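You operate a simulated robot arm through the tools that you are given. There is no shell and no other tool.

Carry out the task below with a simulated robot arm. There is one attempt and no reset: what you move stays moved.

Task
Glue four capped rollers into the corner bores of the long plate.
Fine: roller 24 in bore 7, 17 in bore 3, 12 in bore 11 and 47 in bore 6; push each right down and leave it to set.

The check looks at the end state, three seconds after you hand in, the way a careful person would. Anything else that was tipped, shoved, dropped, spilled or broken makes it a failure.

Robot
A 7-joint arm with a two-finger gripper, fixed in place. Base frame: the origin is on the floor under the middle of its stand, x ahead of it, y to its left, z up. Units: m, rad, N and s.
With the tool pointing down near the work surface it reaches from about 0.3 to 0.74 m from the base axis. Its first joint turns from -2.897 to 2.897 rad. Payload 2.94 kg.
The tool frame sits at the grasp point between the pads (the TCP): z along the fingers, y along the line on which they close. The tips reach 0.03 m beyond it. The gripper opens to 0.138 m; its body begins 0.109 m behind the TCP.
Orientation is told as [roll, pitch, yaw] about the base's x, y, z axes, in that order, counted from this pose: with the fingers straight down and closing along the base's y, the tool's x points along the base's -x, its y along +y and its z along -z.

Tools
- The arm moves only by the tool play_rows. Its argument "plan" is text: rows parted by semicolons, each of 7 numbers parted by spaces: the closure, from 0 (fully open) to 1 (shut), then the shift along the tool's x, y, z in units of 20 mm (1.0 is 20 mm), then the turn, a rotation vector about the tool's x, y, z in units of 6 degrees (1.0 is 6 degrees). In form: grip dx dy dz ax ay az; .... A call has 1 to 20 rows; each row shifts and turns the commanded pose from where the row before left it, along the tool's axes as they then stand. A call with a number of a shift or a turn outside -1 to 1 is refused whole. A row lasts 0.2 s, in which the tool goes at most 0.05 m and 0.15 rad; a call with a longer step from one row to the next is refused whole, and so is a gripper value outside its range. A pose out of reach is approached as far as the arm can. The call stops where the force on the tool passes 50 N (or 10 N more than at its start, if that is more) or the arm is blocked; 0.2 s more then pass. Each finger travels about 0.072 m/s and halts on what it meets, pressing with about 42 N; the grip force reading is that of the motor and also rises with nothing between the fingers. The clock runs only during rows and for 0.2 s after the last one: add rows that do not move to give the fingers time. The reply holds the time, the measured pose of the TCP, the force on the tool along the base axes, the opening and the grip force, in the units named above and with some noise, with the torque about the TCP (base axes, N m) and any sound that the robot's microphone picked up, and new pictures: "views" is both (left out), scene, wrist or none.
- Cameras (640 x 400 px; columns grow to the right, rows downward): "scene" is fixed at [0.0512, 0.6474, 1.445]; the picture's right is [-0.79, -0.62, 0.00], its down [-0.41, 0.53, -0.74] and it looks along [0.46, -0.58, -0.67] (base axes); focal length 321 px, centre (320, 200). "wrist" rides on the gripper at [0.071, 0.019, -0.146] in the tool frame; the picture's right is [-0.26, 0.96, 0.00], its down [-0.85, -0.23, -0.48] and it looks along [-0.46, -0.12, 0.88] (tool axes); focal length 280 px, centre (320, 200). There is no depth. A picture from a camera that has moved, and an enlarged one, comes with that camera's place and axes in the base frame and with its lens.
- move_column(by): slides the trunk up (or, below 0, down) by that many m; the arm rides with it, the base frame stays. It gives what a move gives, with no picture.
- enlarge(camera, box): a new picture of the part [left, top, right, bottom] of that camera's present view, enlarged. No time passes.
- close_job(): hands the job in; it is judged then, once.

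Places have to be worked out from the pictures, the camera data and where the tool is seen. Open the gripper and draw the arm clear of the work before you hand the job in, unless the task says otherwise.

The tools are called after ">>>" as a command line: name --argument value ..., lists and objects as JSON in quotes. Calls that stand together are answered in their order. play_rows: Moves the arm, as the interface text tells. Its arguments: {"type":"object","properties":{"plan":{"type":"string"},"views":{"type":"string","enum":["both","scene","wrist","none"]}},"required":["plan"]} The other tools are called the same way: move_column (by) moves the trunk up or down; enlarge (camera, box) takes an enlarged picture of a part of a camera's view; close_job () hands the job in.

At the start:

```text
t: 0.0
tool_pos: [0.3758, 0.2354, 1.0834]
orientation: [0.002, 0.0, 0.0]
force: [0.1, -0.7, 0.1]
moment: [0.03, 0.02, 0.01]
grip_width: 0.138
gripper_force: 0.0
trunk travel left (down, up): [-0.425, 0.029]
```

scene: 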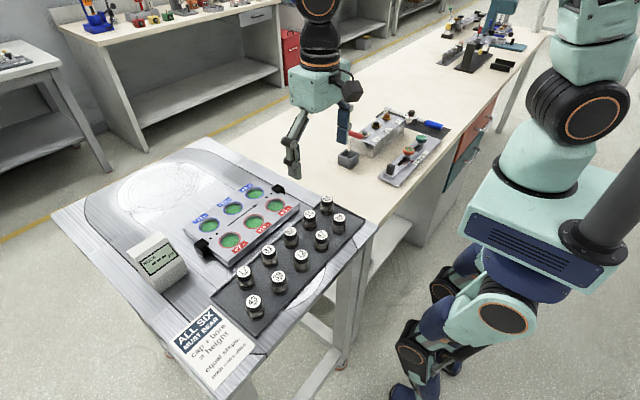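
wrist: 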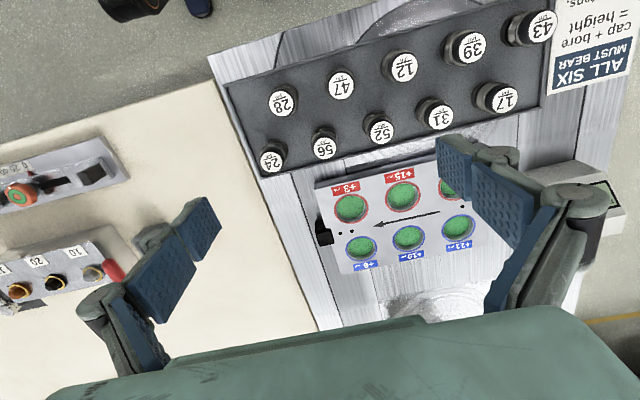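

I'll start by looking closely at the plate, the rollers, the card and the gauge before I move anything.

>>> enlarge --camera "scene" --box '[180, 170, 310, 270]'

>>> enlarge --camera "scene" --box '[120, 220, 280, 390]'

>>> enlarge --camera "wrist" --box '[300, 150, 500, 290]'

>>> enlarge --camera "wrist" --box '[230, 0, 430, 180]'

>>> enlarge --camera "wrist" --box '[420, 0, 640, 160]'

```text
4.00 times, centred on (245, 220) of scene
camera zoom: at [0.0512, 0.6474, 1.445], right [-0.79, -0.62, 0.0], down [-0.41, 0.53, -0.74], along [0.46, -0.58, -0.67], focal length 1285 px, centre (620, 120)
```

zoom: 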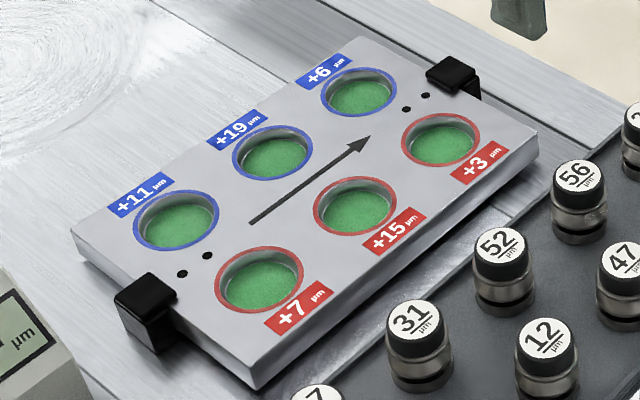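

```text
2.35 times, centred on (200, 305) of scene
camera zoom: at [0.0512, 0.6474, 1.445], right [-0.79, -0.62, 0.0], down [-0.41, 0.53, -0.74], along [0.46, -0.58, -0.67], focal length 756 px, centre (602, -47)
```

zoom: 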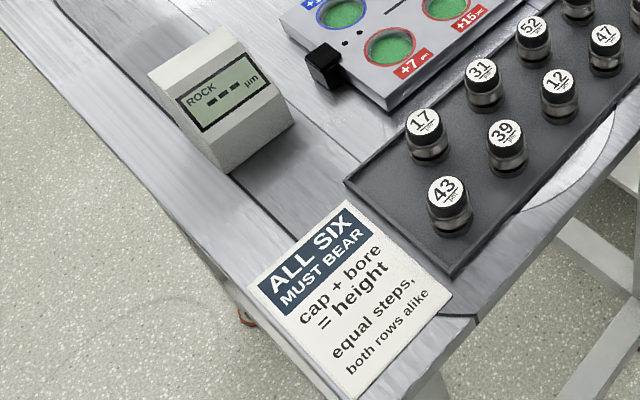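

```text
2.86 times, centred on (400, 220) of wrist
camera zoom: at [0.3033, 0.2557, 1.2303], right [0.26, 0.96, 0.0], down [0.85, -0.23, 0.48], along [0.46, -0.12, -0.88], focal length 801 px, centre (91, 143)
```

zoom: 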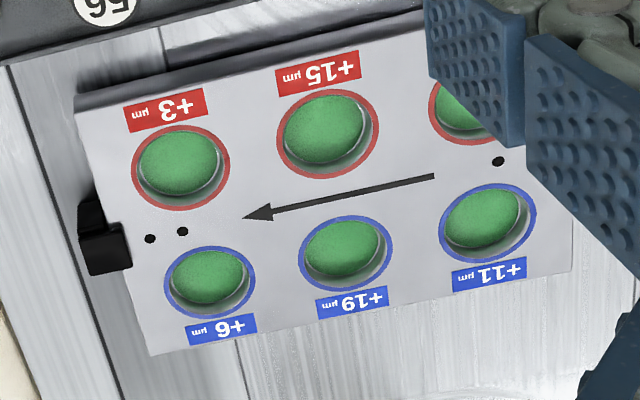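

```text
2.22 times, centred on (330, 90) of wrist
camera zoom: at [0.3033, 0.2557, 1.2303], right [0.26, 0.96, 0.0], down [0.85, -0.23, 0.48], along [0.46, -0.12, -0.88], focal length 623 px, centre (298, 444)
```

zoom: 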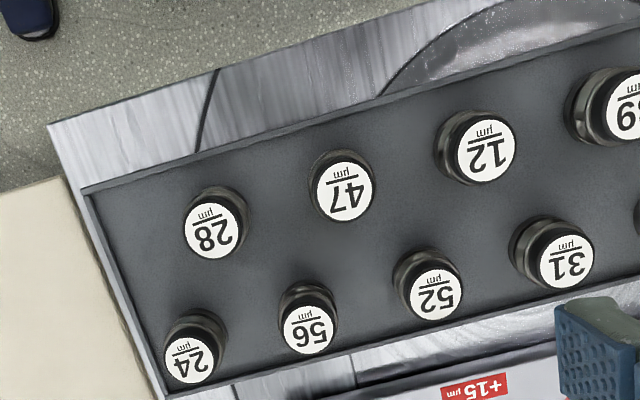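

```text
2.50 times, centred on (530, 80) of wrist
camera zoom: at [0.3033, 0.2557, 1.2303], right [0.26, 0.96, 0.0], down [0.85, -0.23, 0.48], along [0.46, -0.12, -0.88], focal length 701 px, centre (-205, 500)
```

zoom: 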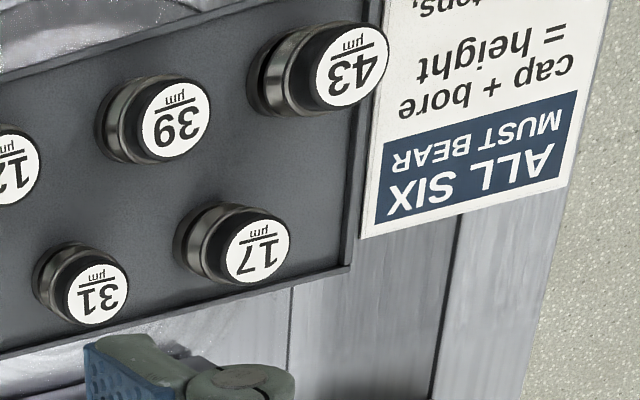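

The plate has a red row (+7, +15, +3) and a blue row (+11, +19, +6). The four named rollers are easy to read: 24 and 17 at the ends of the far row, 12 and 47 in the near row. Next I check the finger shape and get a closer look at the rollers and clamps.

>>> enlarge --camera "scene" --box '[260, 50, 400, 190]'

>>> enlarge --camera "scene" --box '[230, 185, 380, 325]'

>>> enlarge --camera "wrist" --box '[60, 120, 640, 400]'

```text
2.86 times, centred on (330, 120) of scene
camera zoom: at [0.0512, 0.6474, 1.445], right [-0.79, -0.62, 0.0], down [-0.41, 0.53, -0.74], along [0.46, -0.58, -0.67], focal length 918 px, centre (291, 429)
```

zoom: 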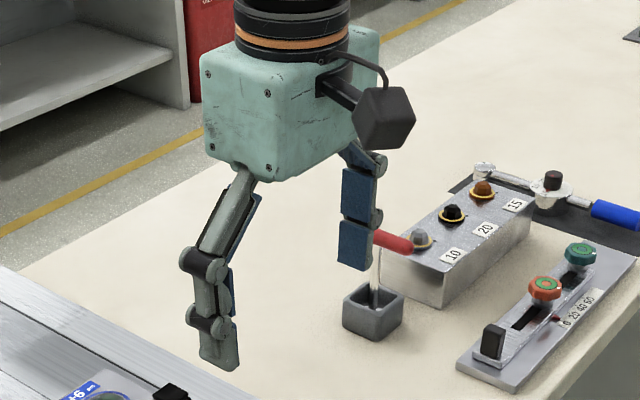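

```text
2.86 times, centred on (305, 255) of scene
camera zoom: at [0.0512, 0.6474, 1.445], right [-0.79, -0.62, 0.0], down [-0.41, 0.53, -0.74], along [0.46, -0.58, -0.67], focal length 918 px, centre (363, 43)
```

zoom: 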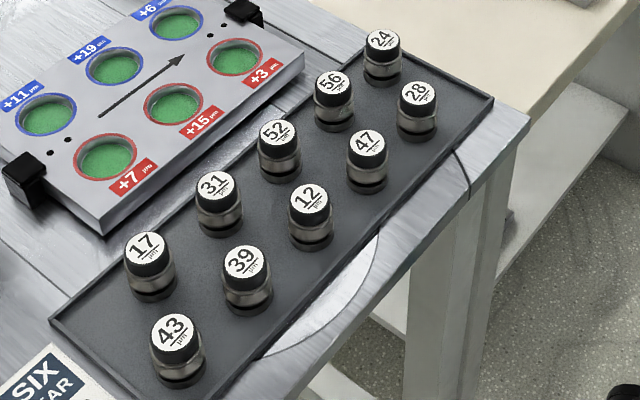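

```text
1.10 times, centred on (350, 260) of wrist
camera zoom: at [0.3033, 0.2557, 1.2303], right [0.26, 0.96, 0.0], down [0.85, -0.23, 0.48], along [0.46, -0.12, -0.88], focal length 309 px, centre (287, 134)
```

zoom: 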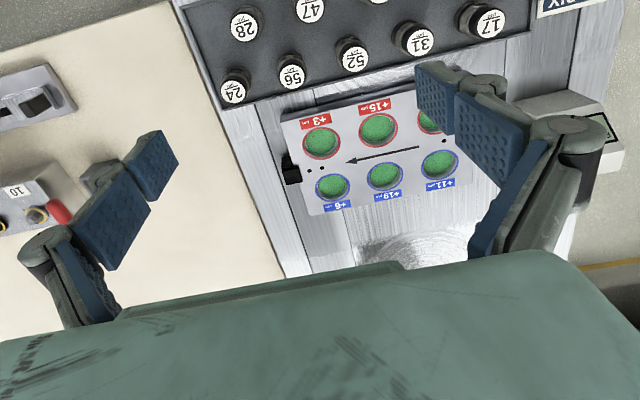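

Rollers sit on a staggered grid about 67 mm apart, so I'll grip along the diagonal, where the fingers fit between neighbours. I judge roller 24's top to be near (0.406, 0.170, 0.91). I'm moving above it, partly closing and turning 30° so I can measure at close range.

>>> play_rows --plan "0.5 -0.3 -0.65 0.6 0 0 0; 0.5 -0.3 -0.65 0.6 0 0 0; 0.5 -0.3 -0.65 0.6 0 0 0; 0.5 -0.3 -0.65 0.6 0 0 0; 0.5 -0.3 -0.65 0.6 0 0 0; 0.5 0 0 0 0 0 1; 0.5 0 0 0 0 0 1; 0.5 0 0 0 0 0 1; 0.5 0 0 0 0 0 1; 0.5 0 0 0 0 0 1; 0.5 0 0 0 0 0 0" --views "both"

```text
t: 2.4
tool_pos: [0.4054, 0.1721, 1.0255]
orientation: [0.001, 0.001, -0.526]
force: [-0.8, 0.0, 0.0]
moment: [-0.01, 0.02, 0.01]
grip_width: 0.069
gripper_force: 0.0
trunk travel left (down, up): [-0.425, 0.029]
camera wrist: at [0.3526, 0.2237, 1.1701], right [0.71, 0.7, 0.0], down [0.62, -0.63, 0.48], along [0.33, -0.34, -0.88], focal length 280 px, centre (320, 200)
```

scene: 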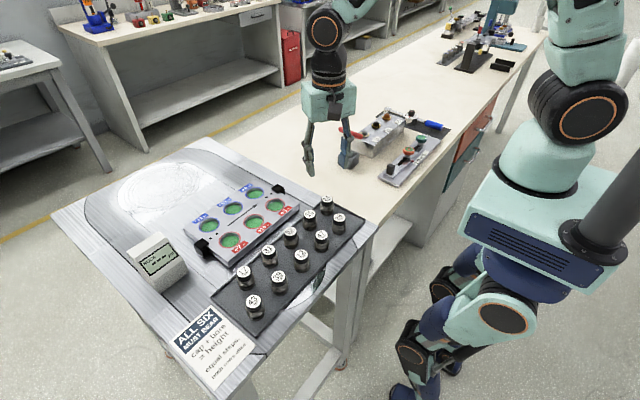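
wrist: 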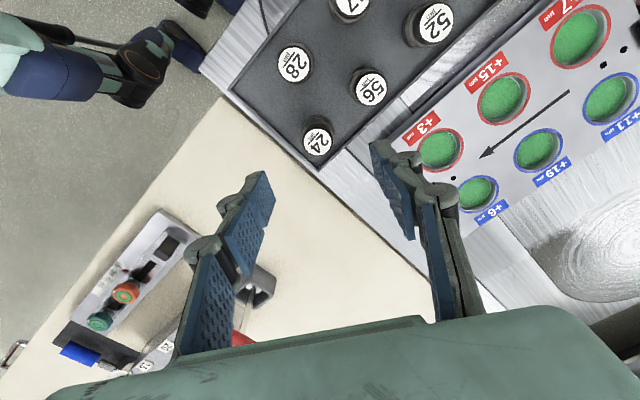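

The grip opening follows the closure value linearly (0.5 gives 69 mm). Next I enlarge around roller 24 to pin down its centre and height.

>>> enlarge --camera "wrist" --box '[250, 0, 490, 170]'

>>> enlarge --camera "scene" --box '[280, 170, 370, 250]'

>>> enlarge --camera "wrist" --box '[280, 110, 360, 170]'

```text
2.35 times, centred on (370, 85) of wrist
camera zoom: at [0.3526, 0.2237, 1.1701], right [0.71, 0.7, 0.0], down [0.62, -0.63, 0.48], along [0.33, -0.34, -0.88], focal length 660 px, centre (202, 471)
```

zoom: 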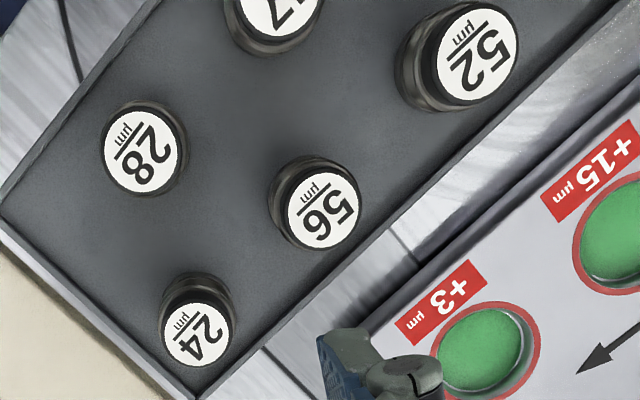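

```text
5.00 times, centred on (325, 210) of scene
camera zoom: at [0.0512, 0.6474, 1.445], right [-0.79, -0.62, 0.0], down [-0.41, 0.53, -0.74], along [0.46, -0.58, -0.67], focal length 1607 px, centre (295, 150)
```

zoom: 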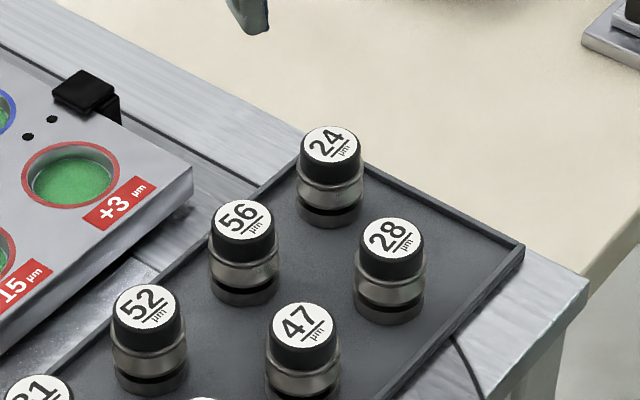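

```text
6.67 times, centred on (320, 140) of wrist
camera zoom: at [0.3526, 0.2237, 1.1701], right [0.71, 0.7, 0.0], down [0.62, -0.63, 0.48], along [0.33, -0.34, -0.88], focal length 1869 px, centre (320, 600)
```

zoom: 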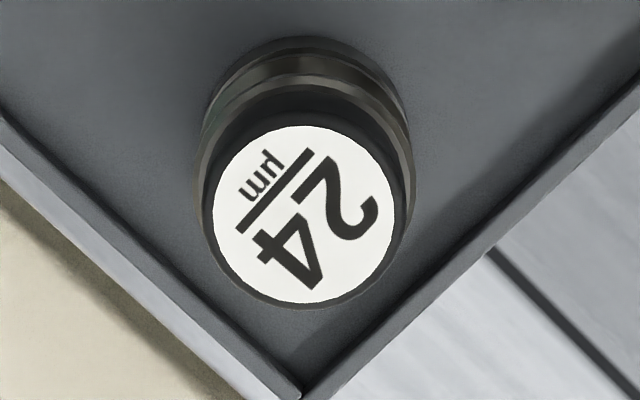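

Triangulating from both cameras puts roller 24's top at about (0.406, 0.167, 0.911). The roller is about 46 mm tall and 33 mm wide, standing on a floor near z = 0.864. I'm descending to just above it with a 55 mm opening and will check the alignment there.

>>> play_rows --plan "0.6 -0.08 -0.11 0.8 0 0 0; 0.6 -0.08 -0.11 0.8 0 0 0; 0.6 0 0 0.8 0 0 0; 0.6 0 0 0.6 0 0 0; 0.6 0 0 0 0 0 0; 0.6 0 0 0 0 0 0" --views "both"

```text
t: 3.8
tool_pos: [0.4037, 0.1625, 0.9644]
orientation: [0.0, 0.0, -0.524]
force: [-0.1, 0.8, -0.1]
moment: [0.02, -0.02, 0.0]
grip_width: 0.0551
gripper_force: 0.0
trunk travel left (down, up): [-0.425, 0.029]
camera wrist: at [0.3524, 0.2164, 1.1104], right [0.71, 0.7, 0.0], down [0.62, -0.62, 0.48], along [0.34, -0.34, -0.88], focal length 280 px, centre (320, 200)
```

scene: 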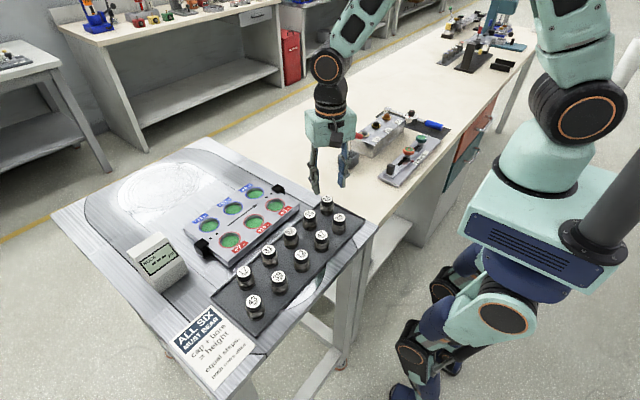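
wrist: 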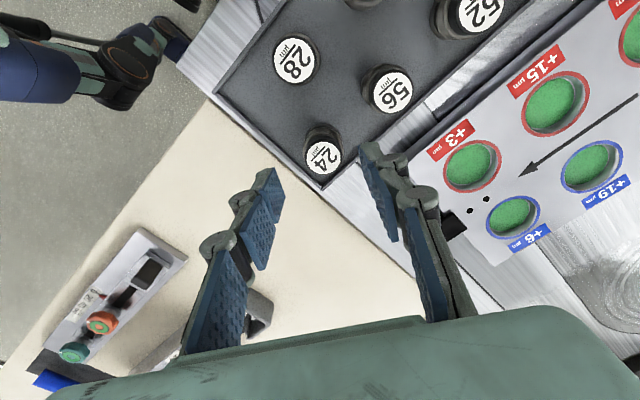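

The pose readings carry a millimetre or two of noise, so I'll align by the wrist camera, which moves with the gripper. I'm enlarging the view of roller 24.

>>> enlarge --camera "wrist" --box '[240, 100, 420, 220]'

>>> enlarge --camera "scene" --box '[270, 90, 390, 240]'

```text
3.33 times, centred on (330, 160) of wrist
camera zoom: at [0.3524, 0.2164, 1.1104], right [0.71, 0.7, 0.0], down [0.62, -0.62, 0.48], along [0.34, -0.34, -0.88], focal length 935 px, centre (287, 333)
```

zoom: 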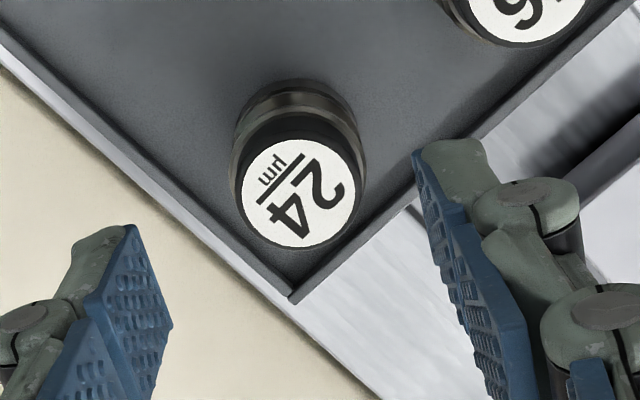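

```text
2.67 times, centred on (330, 165) of scene
camera zoom: at [0.0512, 0.6474, 1.445], right [-0.79, -0.62, 0.0], down [-0.41, 0.53, -0.74], along [0.46, -0.58, -0.67], focal length 857 px, centre (293, 293)
```

zoom: 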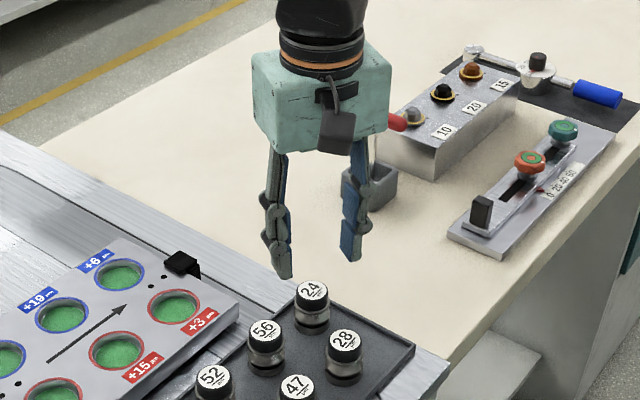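

Roller 24 is about 2.8 mm off-centre along the tool's y axis, and there is clear space between it and 56 for the fingers. I'm correcting that and lowering to a TCP height of about 0.910, which puts the fingertips about 16 mm above the floor.

>>> play_rows --plan "0.6 0 0.14 0.4 0 0 0; 0.6 0 0 0.6 0 0 0; 0.6 0 0 0.6 0 0 0; 0.6 0 0 0.6 0 0 0; 0.6 0 0 0.47 0 0 0; 0.6 0 0 0 0 0 0; 0.6 0 0 0 0 0 0" --views "both"

>>> enlarge --camera "wrist" --box '[240, 120, 420, 240]'

>>> enlarge --camera "scene" --box '[280, 130, 370, 240]'

```text
t: 5.4
tool_pos: [0.4066, 0.1691, 0.9113]
orientation: [0.0, -0.001, -0.523]
force: [-0.6, 0.1, 0.1]
moment: [-0.04, -0.02, 0.0]
grip_width: 0.055
gripper_force: 0.0
trunk travel left (down, up): [-0.425, 0.029]
camera wrist: at [0.354, 0.2218, 1.0572], right [0.71, 0.7, 0.0], down [0.62, -0.62, 0.48], along [0.34, -0.34, -0.88], focal length 280 px, centre (320, 200)
```

scene: 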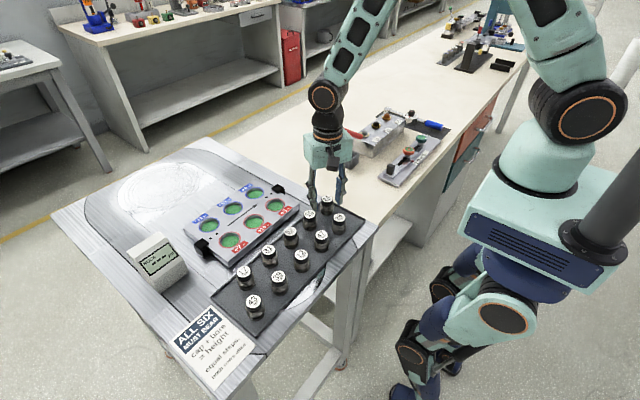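
wrist: 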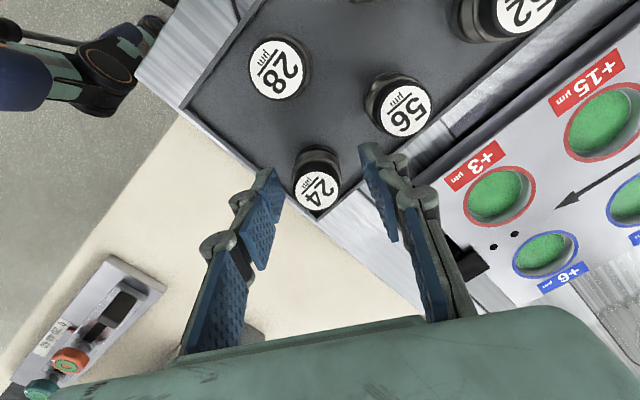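

```text
3.33 times, centred on (330, 180) of wrist
camera zoom: at [0.354, 0.2218, 1.0572], right [0.71, 0.7, 0.0], down [0.62, -0.62, 0.48], along [0.34, -0.34, -0.88], focal length 935 px, centre (287, 267)
```

zoom: 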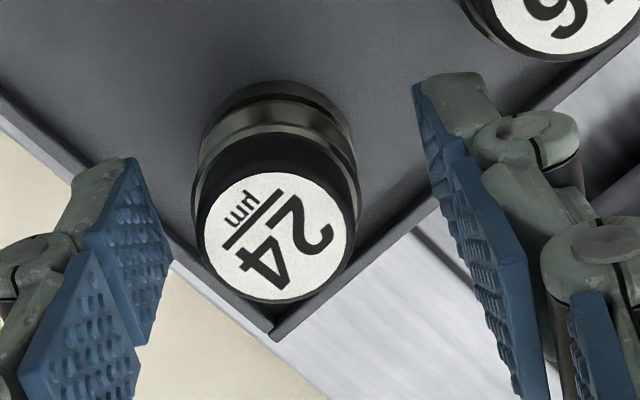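

```text
3.64 times, centred on (325, 185) of scene
camera zoom: at [0.0512, 0.6474, 1.445], right [-0.79, -0.62, 0.0], down [-0.41, 0.53, -0.74], along [0.46, -0.58, -0.67], focal length 1168 px, centre (302, 254)
```

zoom: 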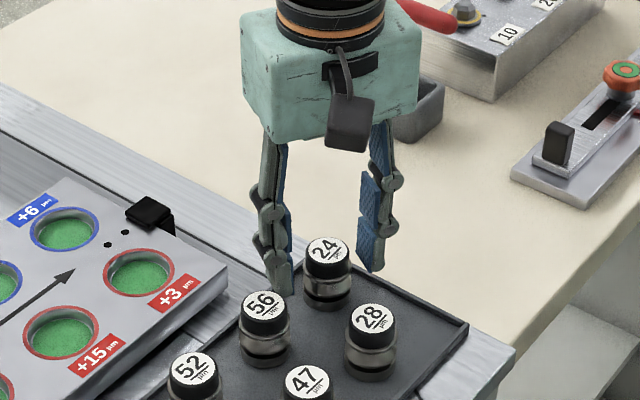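

The fingers straddle roller 24 cleanly. It sits about 2.2 mm to the left of the tool's axis, so I'll nudge by that amount and then close on it.

>>> play_rows --plan "0.6 0 -0.11 0 0 0 0; 0.6 0 0 0 0 0 0; 0.72 0 0 0 0 0 0; 1 0 0 0 0 0 0; 1 0 0 0 0 0 0; 1 0 0 0 0 0 0" --views "both"

>>> enlarge --camera "wrist" --box '[240, 120, 420, 240]'

```text
t: 6.8
tool_pos: [0.4047, 0.1661, 0.9123]
orientation: [-0.001, 0.001, -0.523]
force: [-0.5, -0.8, 1.3]
moment: [0.0, -0.03, -0.03]
grip_width: 0.0335
gripper_force: 42.2
trunk travel left (down, up): [-0.425, 0.029]
camera wrist: at [0.3527, 0.2188, 1.0575], right [0.71, 0.7, 0.0], down [0.62, -0.62, 0.48], along [0.34, -0.34, -0.88], focal length 280 px, centre (320, 200)
```

scene: 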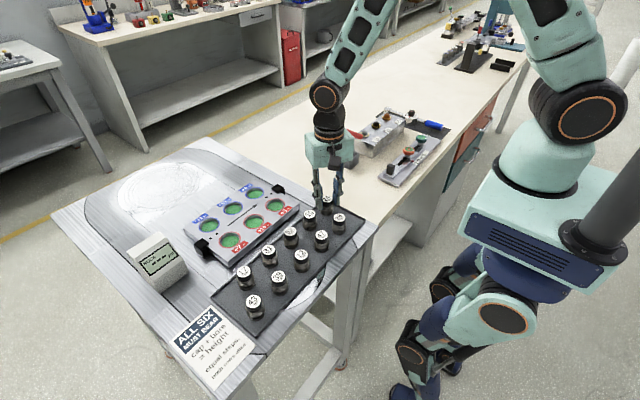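
wrist: 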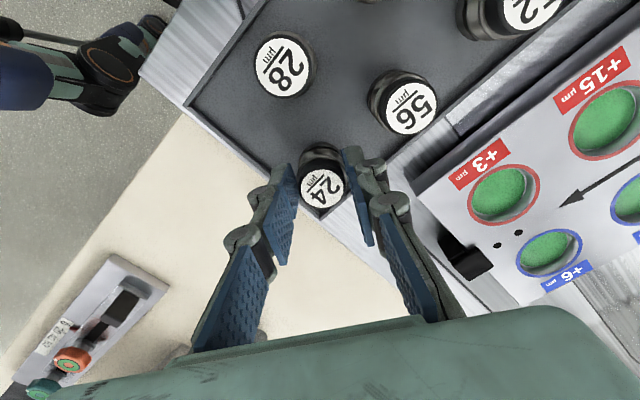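

```text
3.33 times, centred on (330, 180) of wrist
camera zoom: at [0.3527, 0.2188, 1.0575], right [0.71, 0.7, 0.0], down [0.62, -0.62, 0.48], along [0.34, -0.34, -0.88], focal length 935 px, centre (287, 267)
```

zoom: 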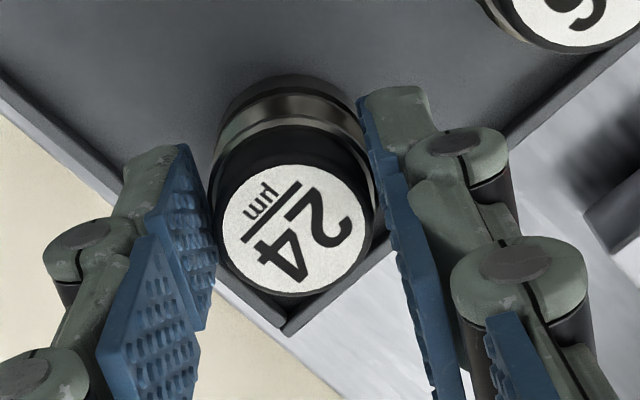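

Roller 24 is held: the opening is 33.5 mm at 42 N. I'm lifting it straight up before carrying it anywhere.

>>> play_rows --plan "1 0 0 -0.3 0 0 0; 1 0 0 -0.6 0 0 0; 1 0 0 -1 0 0 0; 1 0 0 -1 0 0 0; 1 0 0 -1 0 0 0; 1 0 0 -1 0 0 0; 1 0 0 0 0 0 0" --views "both"

>>> enlarge --camera "scene" --box '[270, 100, 380, 250]'

```text
t: 8.4
tool_pos: [0.4053, 0.1628, 1.0088]
orientation: [0.0, -0.002, -0.524]
force: [0.1, -0.6, -2.3]
moment: [0.0, 0.01, -0.03]
grip_width: 0.0337
gripper_force: 42.2
trunk travel left (down, up): [-0.425, 0.029]
camera wrist: at [0.3528, 0.2156, 1.1545], right [0.71, 0.7, 0.0], down [0.62, -0.62, 0.48], along [0.34, -0.34, -0.88], focal length 280 px, centre (320, 200)
```

scene: 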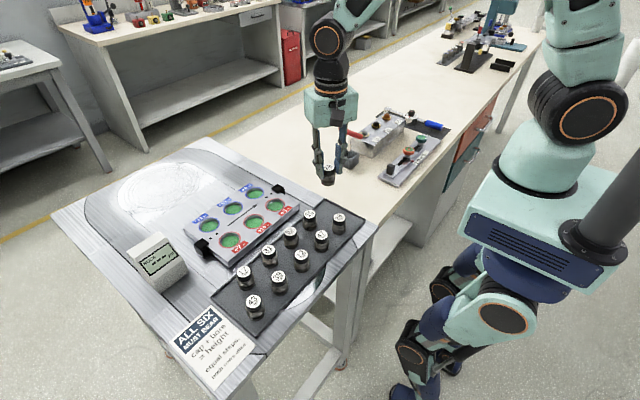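
wrist: 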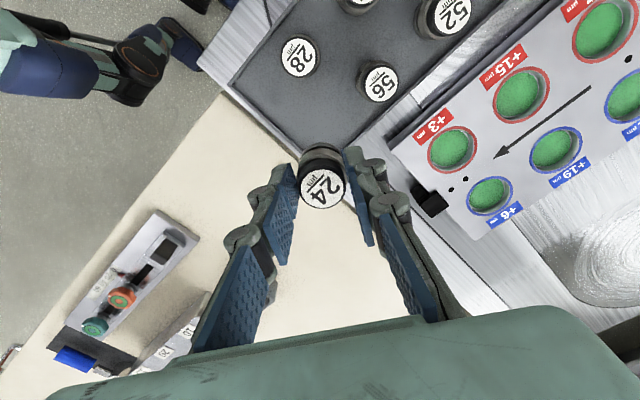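

```text
2.67 times, centred on (325, 175) of scene
camera zoom: at [0.0512, 0.6474, 1.445], right [-0.79, -0.62, 0.0], down [-0.41, 0.53, -0.74], along [0.46, -0.58, -0.67], focal length 857 px, centre (307, 267)
```

zoom: 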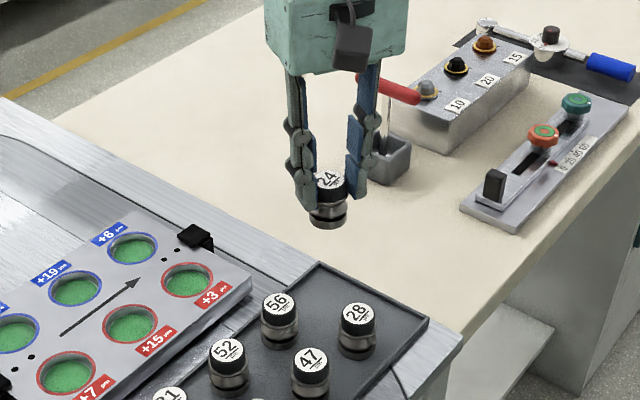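

The roller hangs straight in the grip. Stereo from the wrist views puts the plate top near z = 0.874 and the bores at x ≈ 0.513 (red) and 0.590 (blue), with y ≈ 0.247, 0.322 and 0.396. I'm carrying roller 24 over bore 7 at a safe height and turning so the fingers stay clear of the end clamp.

>>> play_rows --plan "1 0.05 0.5 0 0 0 0; 1 0.09 0.95 0 0 0 0; 1 0.09 0.95 0 0 0 0; 1 0.09 0.95 0 0 0 0; 1 0.09 0.95 0 0 0 0; 1 0.09 0.95 0 0 0 0; 1 0.09 0.95 0 0 0 0; 1 0.09 0.95 0 0 0 0; 1 0.09 0.95 0 0 0 0; 1 0.09 0.95 0 0 0 0; 1 0.09 0.95 0 0 0 0; 1 0.09 0.95 0 0 0 0; 1 0.09 0.95 0 0 0 0; 1 0.03 0.9 0 0 0 0; 1 0 0 0 0 0 -1; 1 0 0 0 0 0 -1; 1 0 0 0 0 0 -1; 1 0 0 0 0 0 -1; 1 0 0 0 0 0 -1; 1 0 0 0 0 0 0" --views "both"

```text
t: 12.6
tool_pos: [0.5129, 0.401, 1.0092]
orientation: [0.0, 0.001, 0.002]
force: [0.3, 0.2, -1.9]
moment: [0.03, 0.0, -0.03]
grip_width: 0.0337
gripper_force: 42.2
trunk travel left (down, up): [-0.425, 0.029]
camera wrist: at [0.442, 0.4192, 1.1544], right [0.26, 0.97, 0.0], down [0.85, -0.23, 0.48], along [0.46, -0.12, -0.88], focal length 280 px, centre (320, 200)
```

scene: 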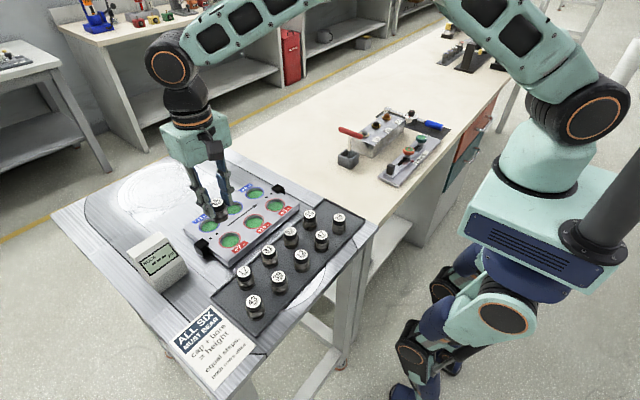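
wrist: 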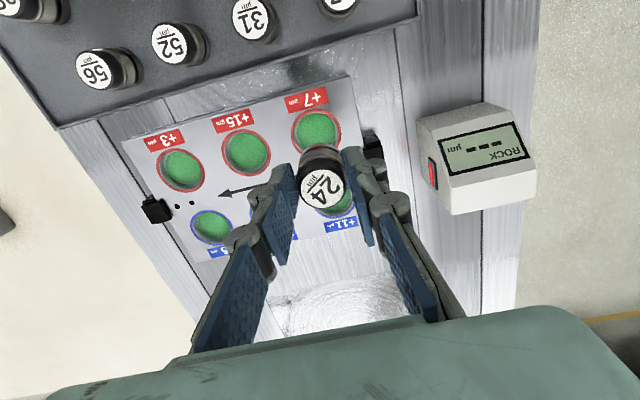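

I'm now above the plate beside bore 7, with the roller held steady. I'll enlarge the view to refine the bore centres and see where the clamp is.

>>> enlarge --camera "wrist" --box '[130, 80, 410, 260]'

>>> enlarge --camera "scene" --box '[150, 110, 300, 270]'

```text
2.22 times, centred on (270, 170) of wrist
camera zoom: at [0.442, 0.4192, 1.1544], right [0.26, 0.97, 0.0], down [0.85, -0.23, 0.48], along [0.46, -0.12, -0.88], focal length 623 px, centre (431, 267)
```

zoom: 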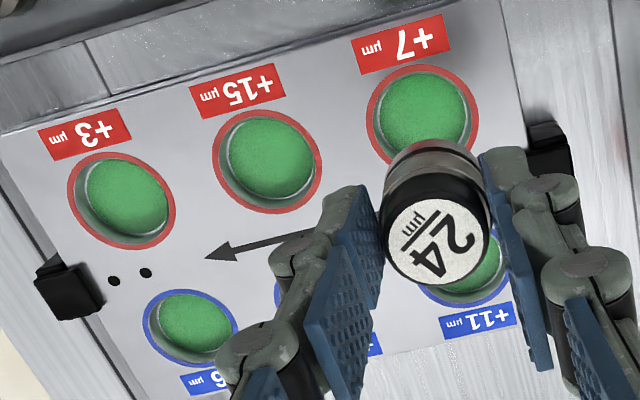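

```text
2.50 times, centred on (225, 190) of scene
camera zoom: at [0.0512, 0.6474, 1.445], right [-0.79, -0.62, 0.0], down [-0.41, 0.53, -0.74], along [0.46, -0.58, -0.67], focal length 803 px, centre (558, 225)
```

zoom: 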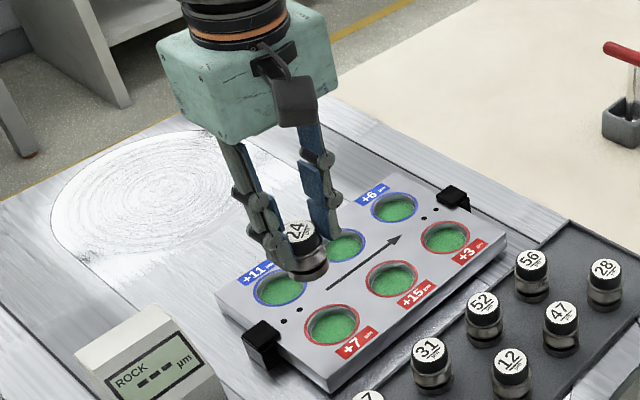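

Bore 7's centre comes out at about (0.513, 0.396), with the rim at z ≈ 0.874 and the bore about 12 mm deep. I'm shifting 5 mm, turning another 30° so the outer finger swings away from the clamp, and lowering to z ≈ 0.95 for a final alignment check.

>>> play_rows --plan "1 0 -0.25 0 0 0 0; 1 0 0 0 0 0 -1; 1 0 0 0 0 0 -1; 1 0 0 0 0 0 -1; 1 0 0 0 0 0 -1; 1 0 0 0 0 0 -1; 1 0 0 0.6 0 0 0; 1 0 0 0.6 0 0 0; 1 0 0 0.6 0 0 0; 1 0 0 0.6 0 0 0; 1 0 0 0.5 0 0 0; 1 0 0 0 0 0 0; 1 0 0 0 0 0 0" --views "both"

>>> enlarge --camera "wrist" --box '[210, 70, 430, 240]'

>>> enlarge --camera "scene" --box '[180, 130, 290, 270]'

```text
t: 15.4
tool_pos: [0.5106, 0.3933, 0.9512]
orientation: [-0.001, 0.0, 0.523]
force: [-1.2, 0.8, -1.7]
moment: [0.01, -0.01, -0.03]
grip_width: 0.0336
gripper_force: 41.8
trunk travel left (down, up): [-0.425, 0.029]
camera wrist: at [0.4398, 0.375, 1.0969], right [-0.26, 0.97, 0.0], down [0.85, 0.22, 0.48], along [0.46, 0.12, -0.88], focal length 280 px, centre (320, 200)
```

scene: 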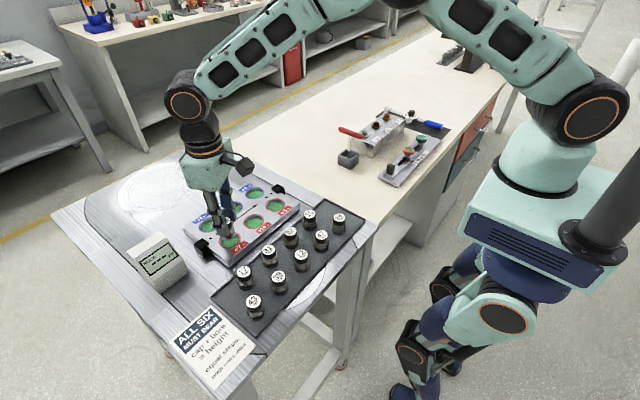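
wrist: 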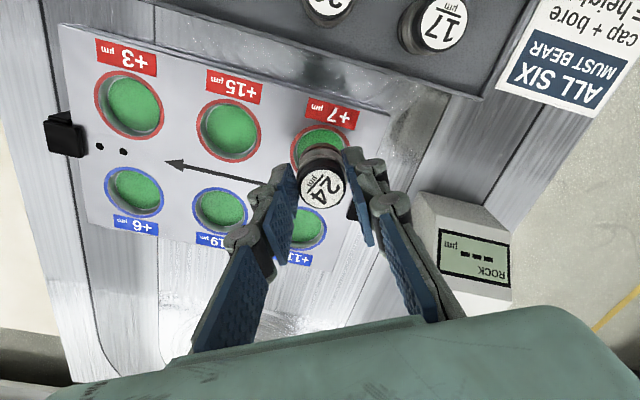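

```text
2.35 times, centred on (320, 155) of wrist
camera zoom: at [0.4398, 0.375, 1.0969], right [-0.26, 0.97, 0.0], down [0.85, 0.22, 0.48], along [0.46, 0.12, -0.88], focal length 660 px, centre (320, 306)
```

zoom: 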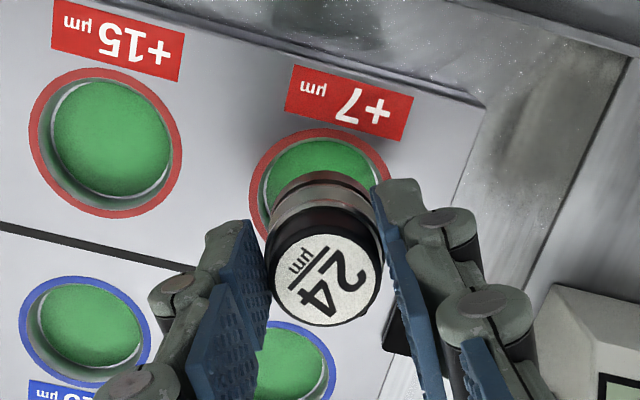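

```text
2.86 times, centred on (235, 200) of scene
camera zoom: at [0.0512, 0.6474, 1.445], right [-0.79, -0.62, 0.0], down [-0.41, 0.53, -0.74], along [0.46, -0.58, -0.67], focal length 918 px, centre (563, 200)
```

zoom: 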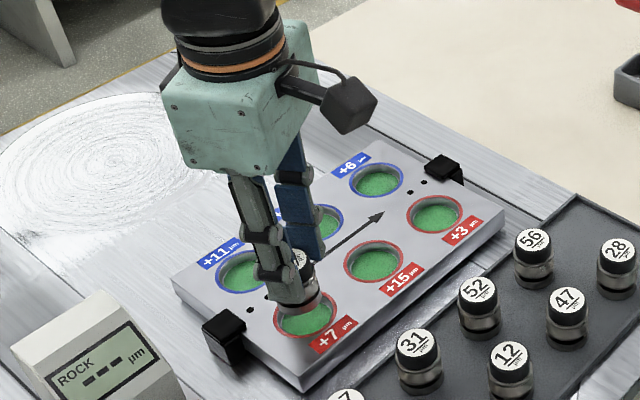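

Comparing the roller with the bore rim, it is about 2 mm short in +x and otherwise aligned. The fingers are clear of the clamp. I'm making that correction and lowering until the roller's bottom is about at the rim, then checking again.

>>> play_rows --plan "1 -0.1 -0.045 0.2 0 0 0; 1 0 0 0.3 0 0 0; 1 0 0 0.3 0 0 0; 1 0 0 0.3 0 0 0; 1 0 0 0 0 0 0; 1 0 0 0 0 0 0" --views "both"

>>> enlarge --camera "wrist" --box '[210, 70, 430, 240]'

>>> enlarge --camera "scene" --box '[190, 170, 280, 270]'

```text
t: 16.8
tool_pos: [0.5135, 0.3951, 0.9322]
orientation: [0.002, -0.01, 0.524]
force: [-3.3, -1.6, 27.1]
moment: [0.07, -0.46, -0.1]
grip_width: 0.0336
gripper_force: 42.2
trunk travel left (down, up): [-0.425, 0.029]
camera wrist: at [0.4421, 0.3755, 1.0783], right [-0.25, 0.97, 0.0], down [0.85, 0.22, 0.48], along [0.47, 0.13, -0.88], focal length 280 px, centre (320, 200)
```

scene: 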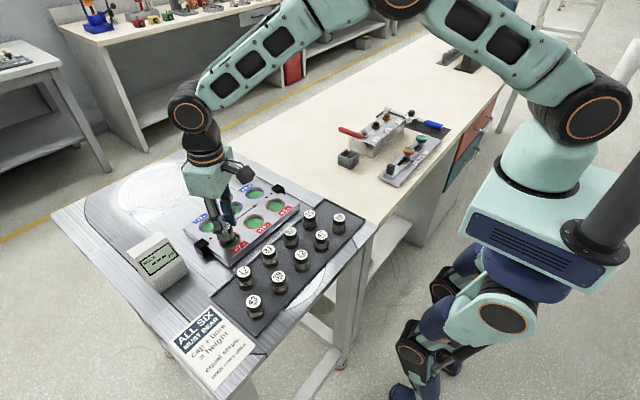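
wrist: 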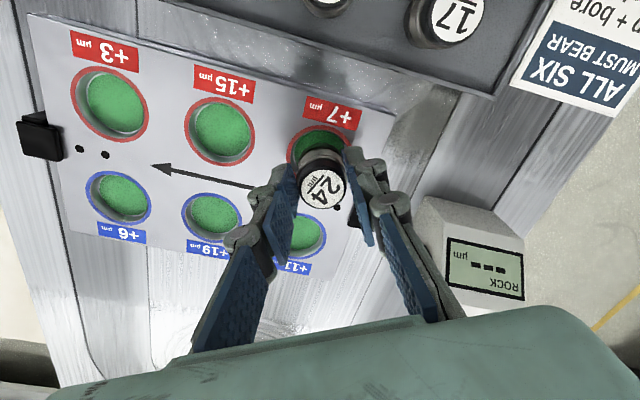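

```text
2.35 times, centred on (320, 155) of wrist
camera zoom: at [0.4421, 0.3755, 1.0783], right [-0.25, 0.97, 0.0], down [0.85, 0.22, 0.48], along [0.47, 0.13, -0.88], focal length 660 px, centre (320, 306)
```

zoom: 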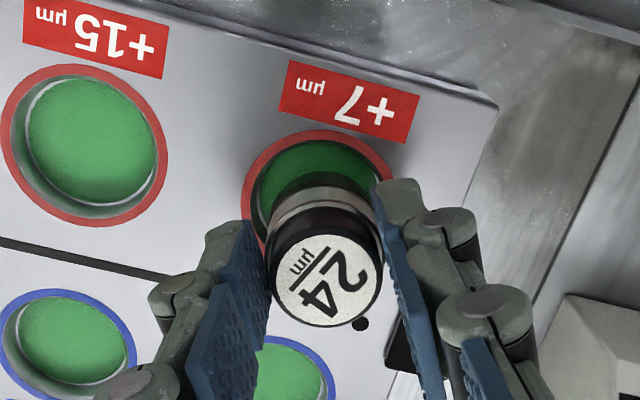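

```text
4.00 times, centred on (235, 220) of scene
camera zoom: at [0.0512, 0.6474, 1.445], right [-0.79, -0.62, 0.0], down [-0.41, 0.53, -0.74], along [0.46, -0.58, -0.67], focal length 1285 px, centre (660, 120)
```

zoom: 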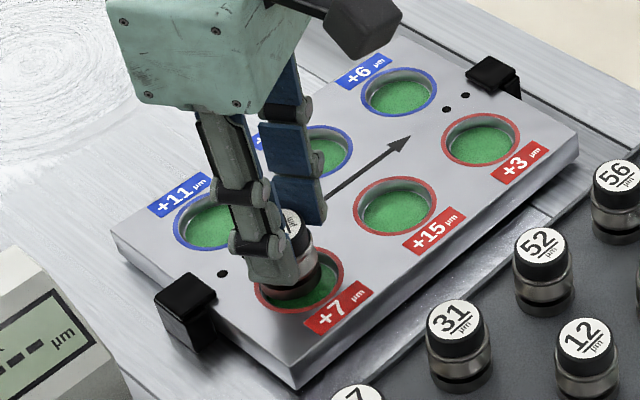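

At z ≈ 0.932 the tool feels 27 N with a torque, so the roller's bottom edge has probably landed on the rim instead of entering. I'll look much closer before moving again.

>>> enlarge --camera "scene" --box '[208, 215, 248, 255]'

>>> enlarge --camera "wrist" --box '[280, 110, 370, 190]'

```text
10.00 times, centred on (228, 235) of scene
camera zoom: at [0.0512, 0.6474, 1.445], right [-0.79, -0.62, 0.0], down [-0.41, 0.53, -0.74], along [0.46, -0.58, -0.67], focal length 3213 px, centre (1240, -150)
```

zoom: 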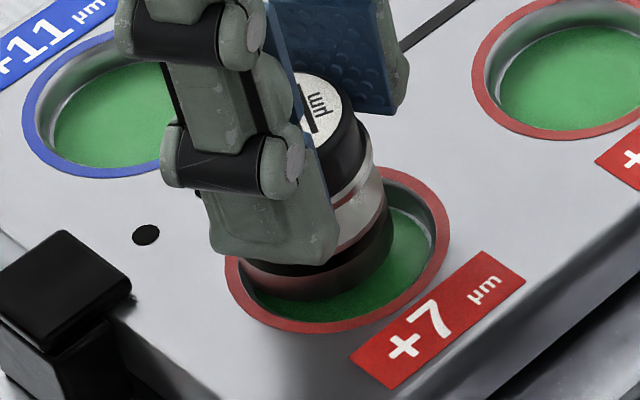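

```text
5.00 times, centred on (325, 150) of wrist
camera zoom: at [0.4421, 0.3755, 1.0783], right [-0.25, 0.97, 0.0], down [0.85, 0.22, 0.48], along [0.47, 0.13, -0.88], focal length 1402 px, centre (295, 450)
```

zoom: 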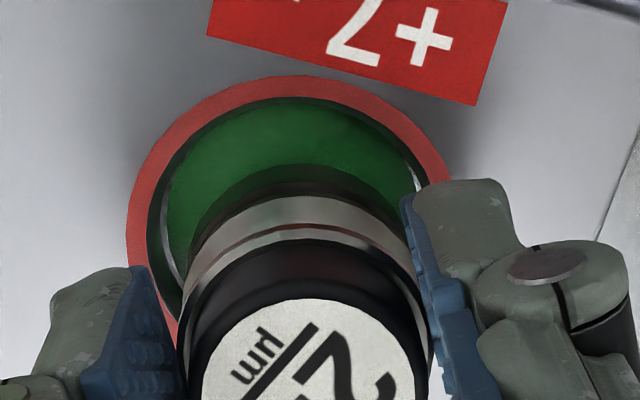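

The close-ups show the roller's base overlapping the far-left rim by a millimetre or so: it sits about 5–6 mm too far in +x and 2.5 mm too far in +y. I'm lifting 10 mm to clear, shifting back by that much, and checking again.

>>> play_rows --plan "1 0 0 -0.25 0 0 0; 1 0 0 -0.25 0 0 0; 1 0.15 0.015 0 0 0 0; 1 0.15 0.015 0 0 0 0; 1 0 0 0 0 0 0; 1 0 0 0 0 0 0" --views "both"

>>> enlarge --camera "scene" --box '[208, 205, 258, 255]'

>>> enlarge --camera "wrist" --box '[270, 110, 370, 190]'

```text
t: 18.2
tool_pos: [0.509, 0.3915, 0.9396]
orientation: [0.001, 0.001, 0.524]
force: [0.2, -0.5, -1.4]
moment: [0.01, 0.04, -0.01]
grip_width: 0.0337
gripper_force: 41.6
trunk travel left (down, up): [-0.425, 0.029]
camera wrist: at [0.4386, 0.373, 1.0856], right [-0.25, 0.97, 0.0], down [0.85, 0.22, 0.48], along [0.46, 0.12, -0.88], focal length 280 px, centre (320, 200)
```

scene: 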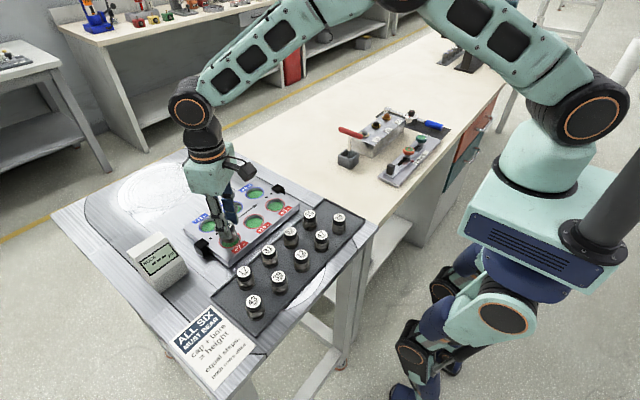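
wrist: 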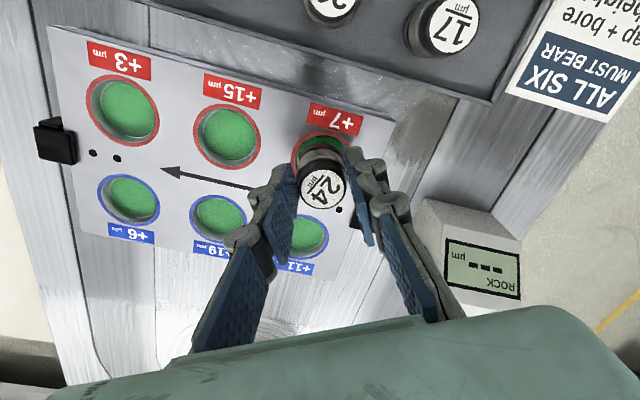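

```text
8.00 times, centred on (233, 230) of scene
camera zoom: at [0.0512, 0.6474, 1.445], right [-0.79, -0.62, 0.0], down [-0.41, 0.53, -0.74], along [0.46, -0.58, -0.67], focal length 2570 px, centre (1016, -40)
```

zoom: 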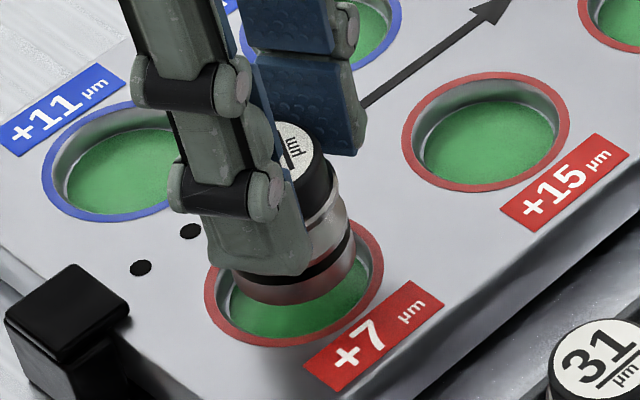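

```text
5.00 times, centred on (320, 150) of wrist
camera zoom: at [0.4386, 0.373, 1.0856], right [-0.25, 0.97, 0.0], down [0.85, 0.22, 0.48], along [0.46, 0.12, -0.88], focal length 1402 px, centre (320, 450)
```

zoom: 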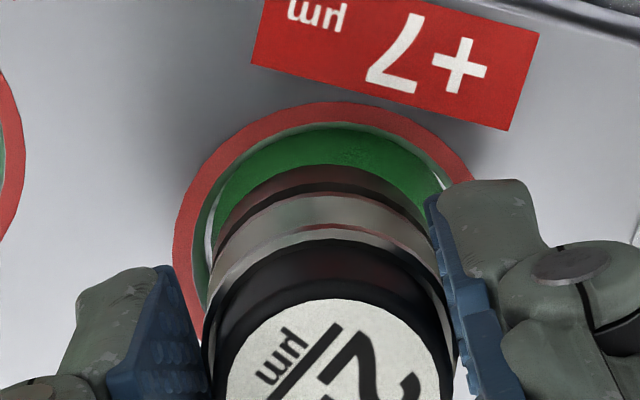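

Both views now show the roller's base inside the rim to within about a millimetre, and the clearance all round is about 4–5 mm. I'm lowering slowly by 18 mm while watching the force.

>>> play_rows --plan "1 -0.04 0.035 0.1 0 0 0; 1 0 0 0.2 0 0 0; 1 0 0 0.2 0 0 0; 1 0 0 0.2 0 0 0; 1 0 0 0.1 0 0 0; 1 0 0 0 0 0 0" --views "both"

>>> enlarge --camera "scene" --box '[208, 205, 258, 255]'

>>> enlarge --camera "wrist" --box '[270, 110, 370, 190]'

```text
t: 19.6
tool_pos: [0.5118, 0.3919, 0.926]
orientation: [-0.001, -0.003, 0.523]
force: [-0.7, -0.9, 12.6]
moment: [0.08, 0.14, -0.01]
grip_width: 0.0336
gripper_force: 42.3
trunk travel left (down, up): [-0.425, 0.029]
camera wrist: at [0.4393, 0.3737, 1.0712], right [-0.25, 0.97, 0.0], down [0.85, 0.22, 0.48], along [0.46, 0.12, -0.88], focal length 280 px, centre (320, 200)
```

scene: 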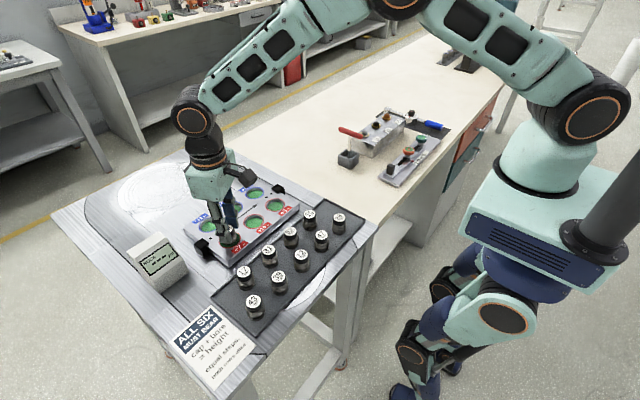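
wrist: 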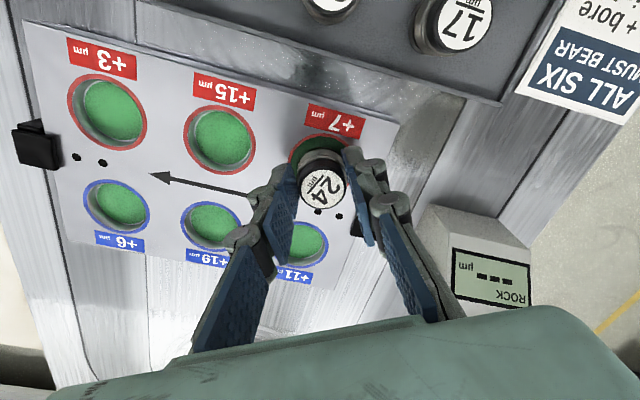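

```text
8.00 times, centred on (233, 230) of scene
camera zoom: at [0.0512, 0.6474, 1.445], right [-0.79, -0.62, 0.0], down [-0.41, 0.53, -0.74], along [0.46, -0.58, -0.67], focal length 2570 px, centre (1016, -40)
```

zoom: 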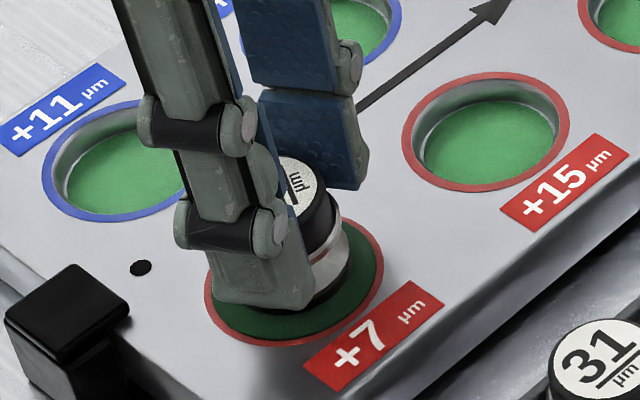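

```text
5.00 times, centred on (320, 150) of wrist
camera zoom: at [0.4393, 0.3737, 1.0712], right [-0.25, 0.97, 0.0], down [0.85, 0.22, 0.48], along [0.46, 0.12, -0.88], focal length 1402 px, centre (320, 450)
```

zoom: 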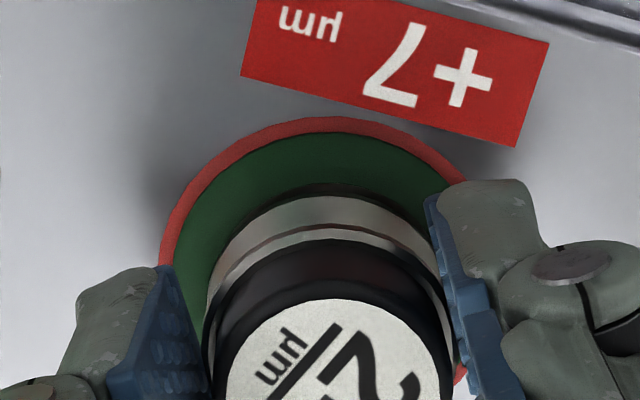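

The roller is in: its base is below the rim, the glue has risen round it, and the force is only 12.6 N. I'm pushing a few millimetres further to feel whether it is on the bottom.

>>> play_rows --plan "1 0 0 0.1 0 0 0; 1 0 0 0.1 0 0 0; 1 0 0 0 0 0 0; 1 0 0 0 0 0 0" --views "scene"

>>> enlarge --camera "scene" --box '[208, 205, 258, 255]'

```text
t: 20.6
tool_pos: [0.5102, 0.392, 0.9252]
orientation: [0.002, -0.012, 0.523]
force: [1.5, -1.5, 36.7]
moment: [-0.02, -0.04, -0.15]
grip_width: 0.0336
gripper_force: 41.8
trunk travel left (down, up): [-0.425, 0.029]
```

scene: 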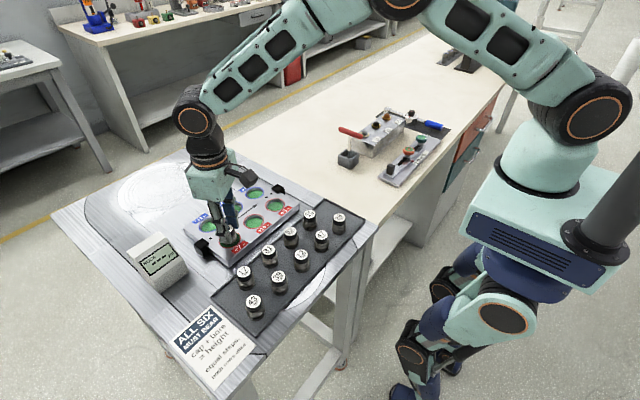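

```text
8.00 times, centred on (233, 230) of scene
camera zoom: at [0.0512, 0.6474, 1.445], right [-0.79, -0.62, 0.0], down [-0.41, 0.53, -0.74], along [0.46, -0.58, -0.67], focal length 2570 px, centre (1016, -40)
```

zoom: 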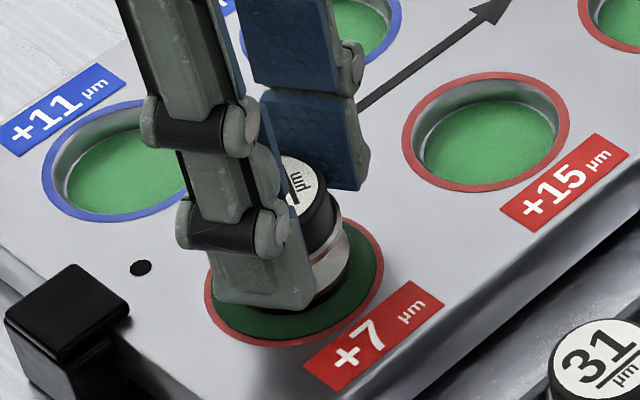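

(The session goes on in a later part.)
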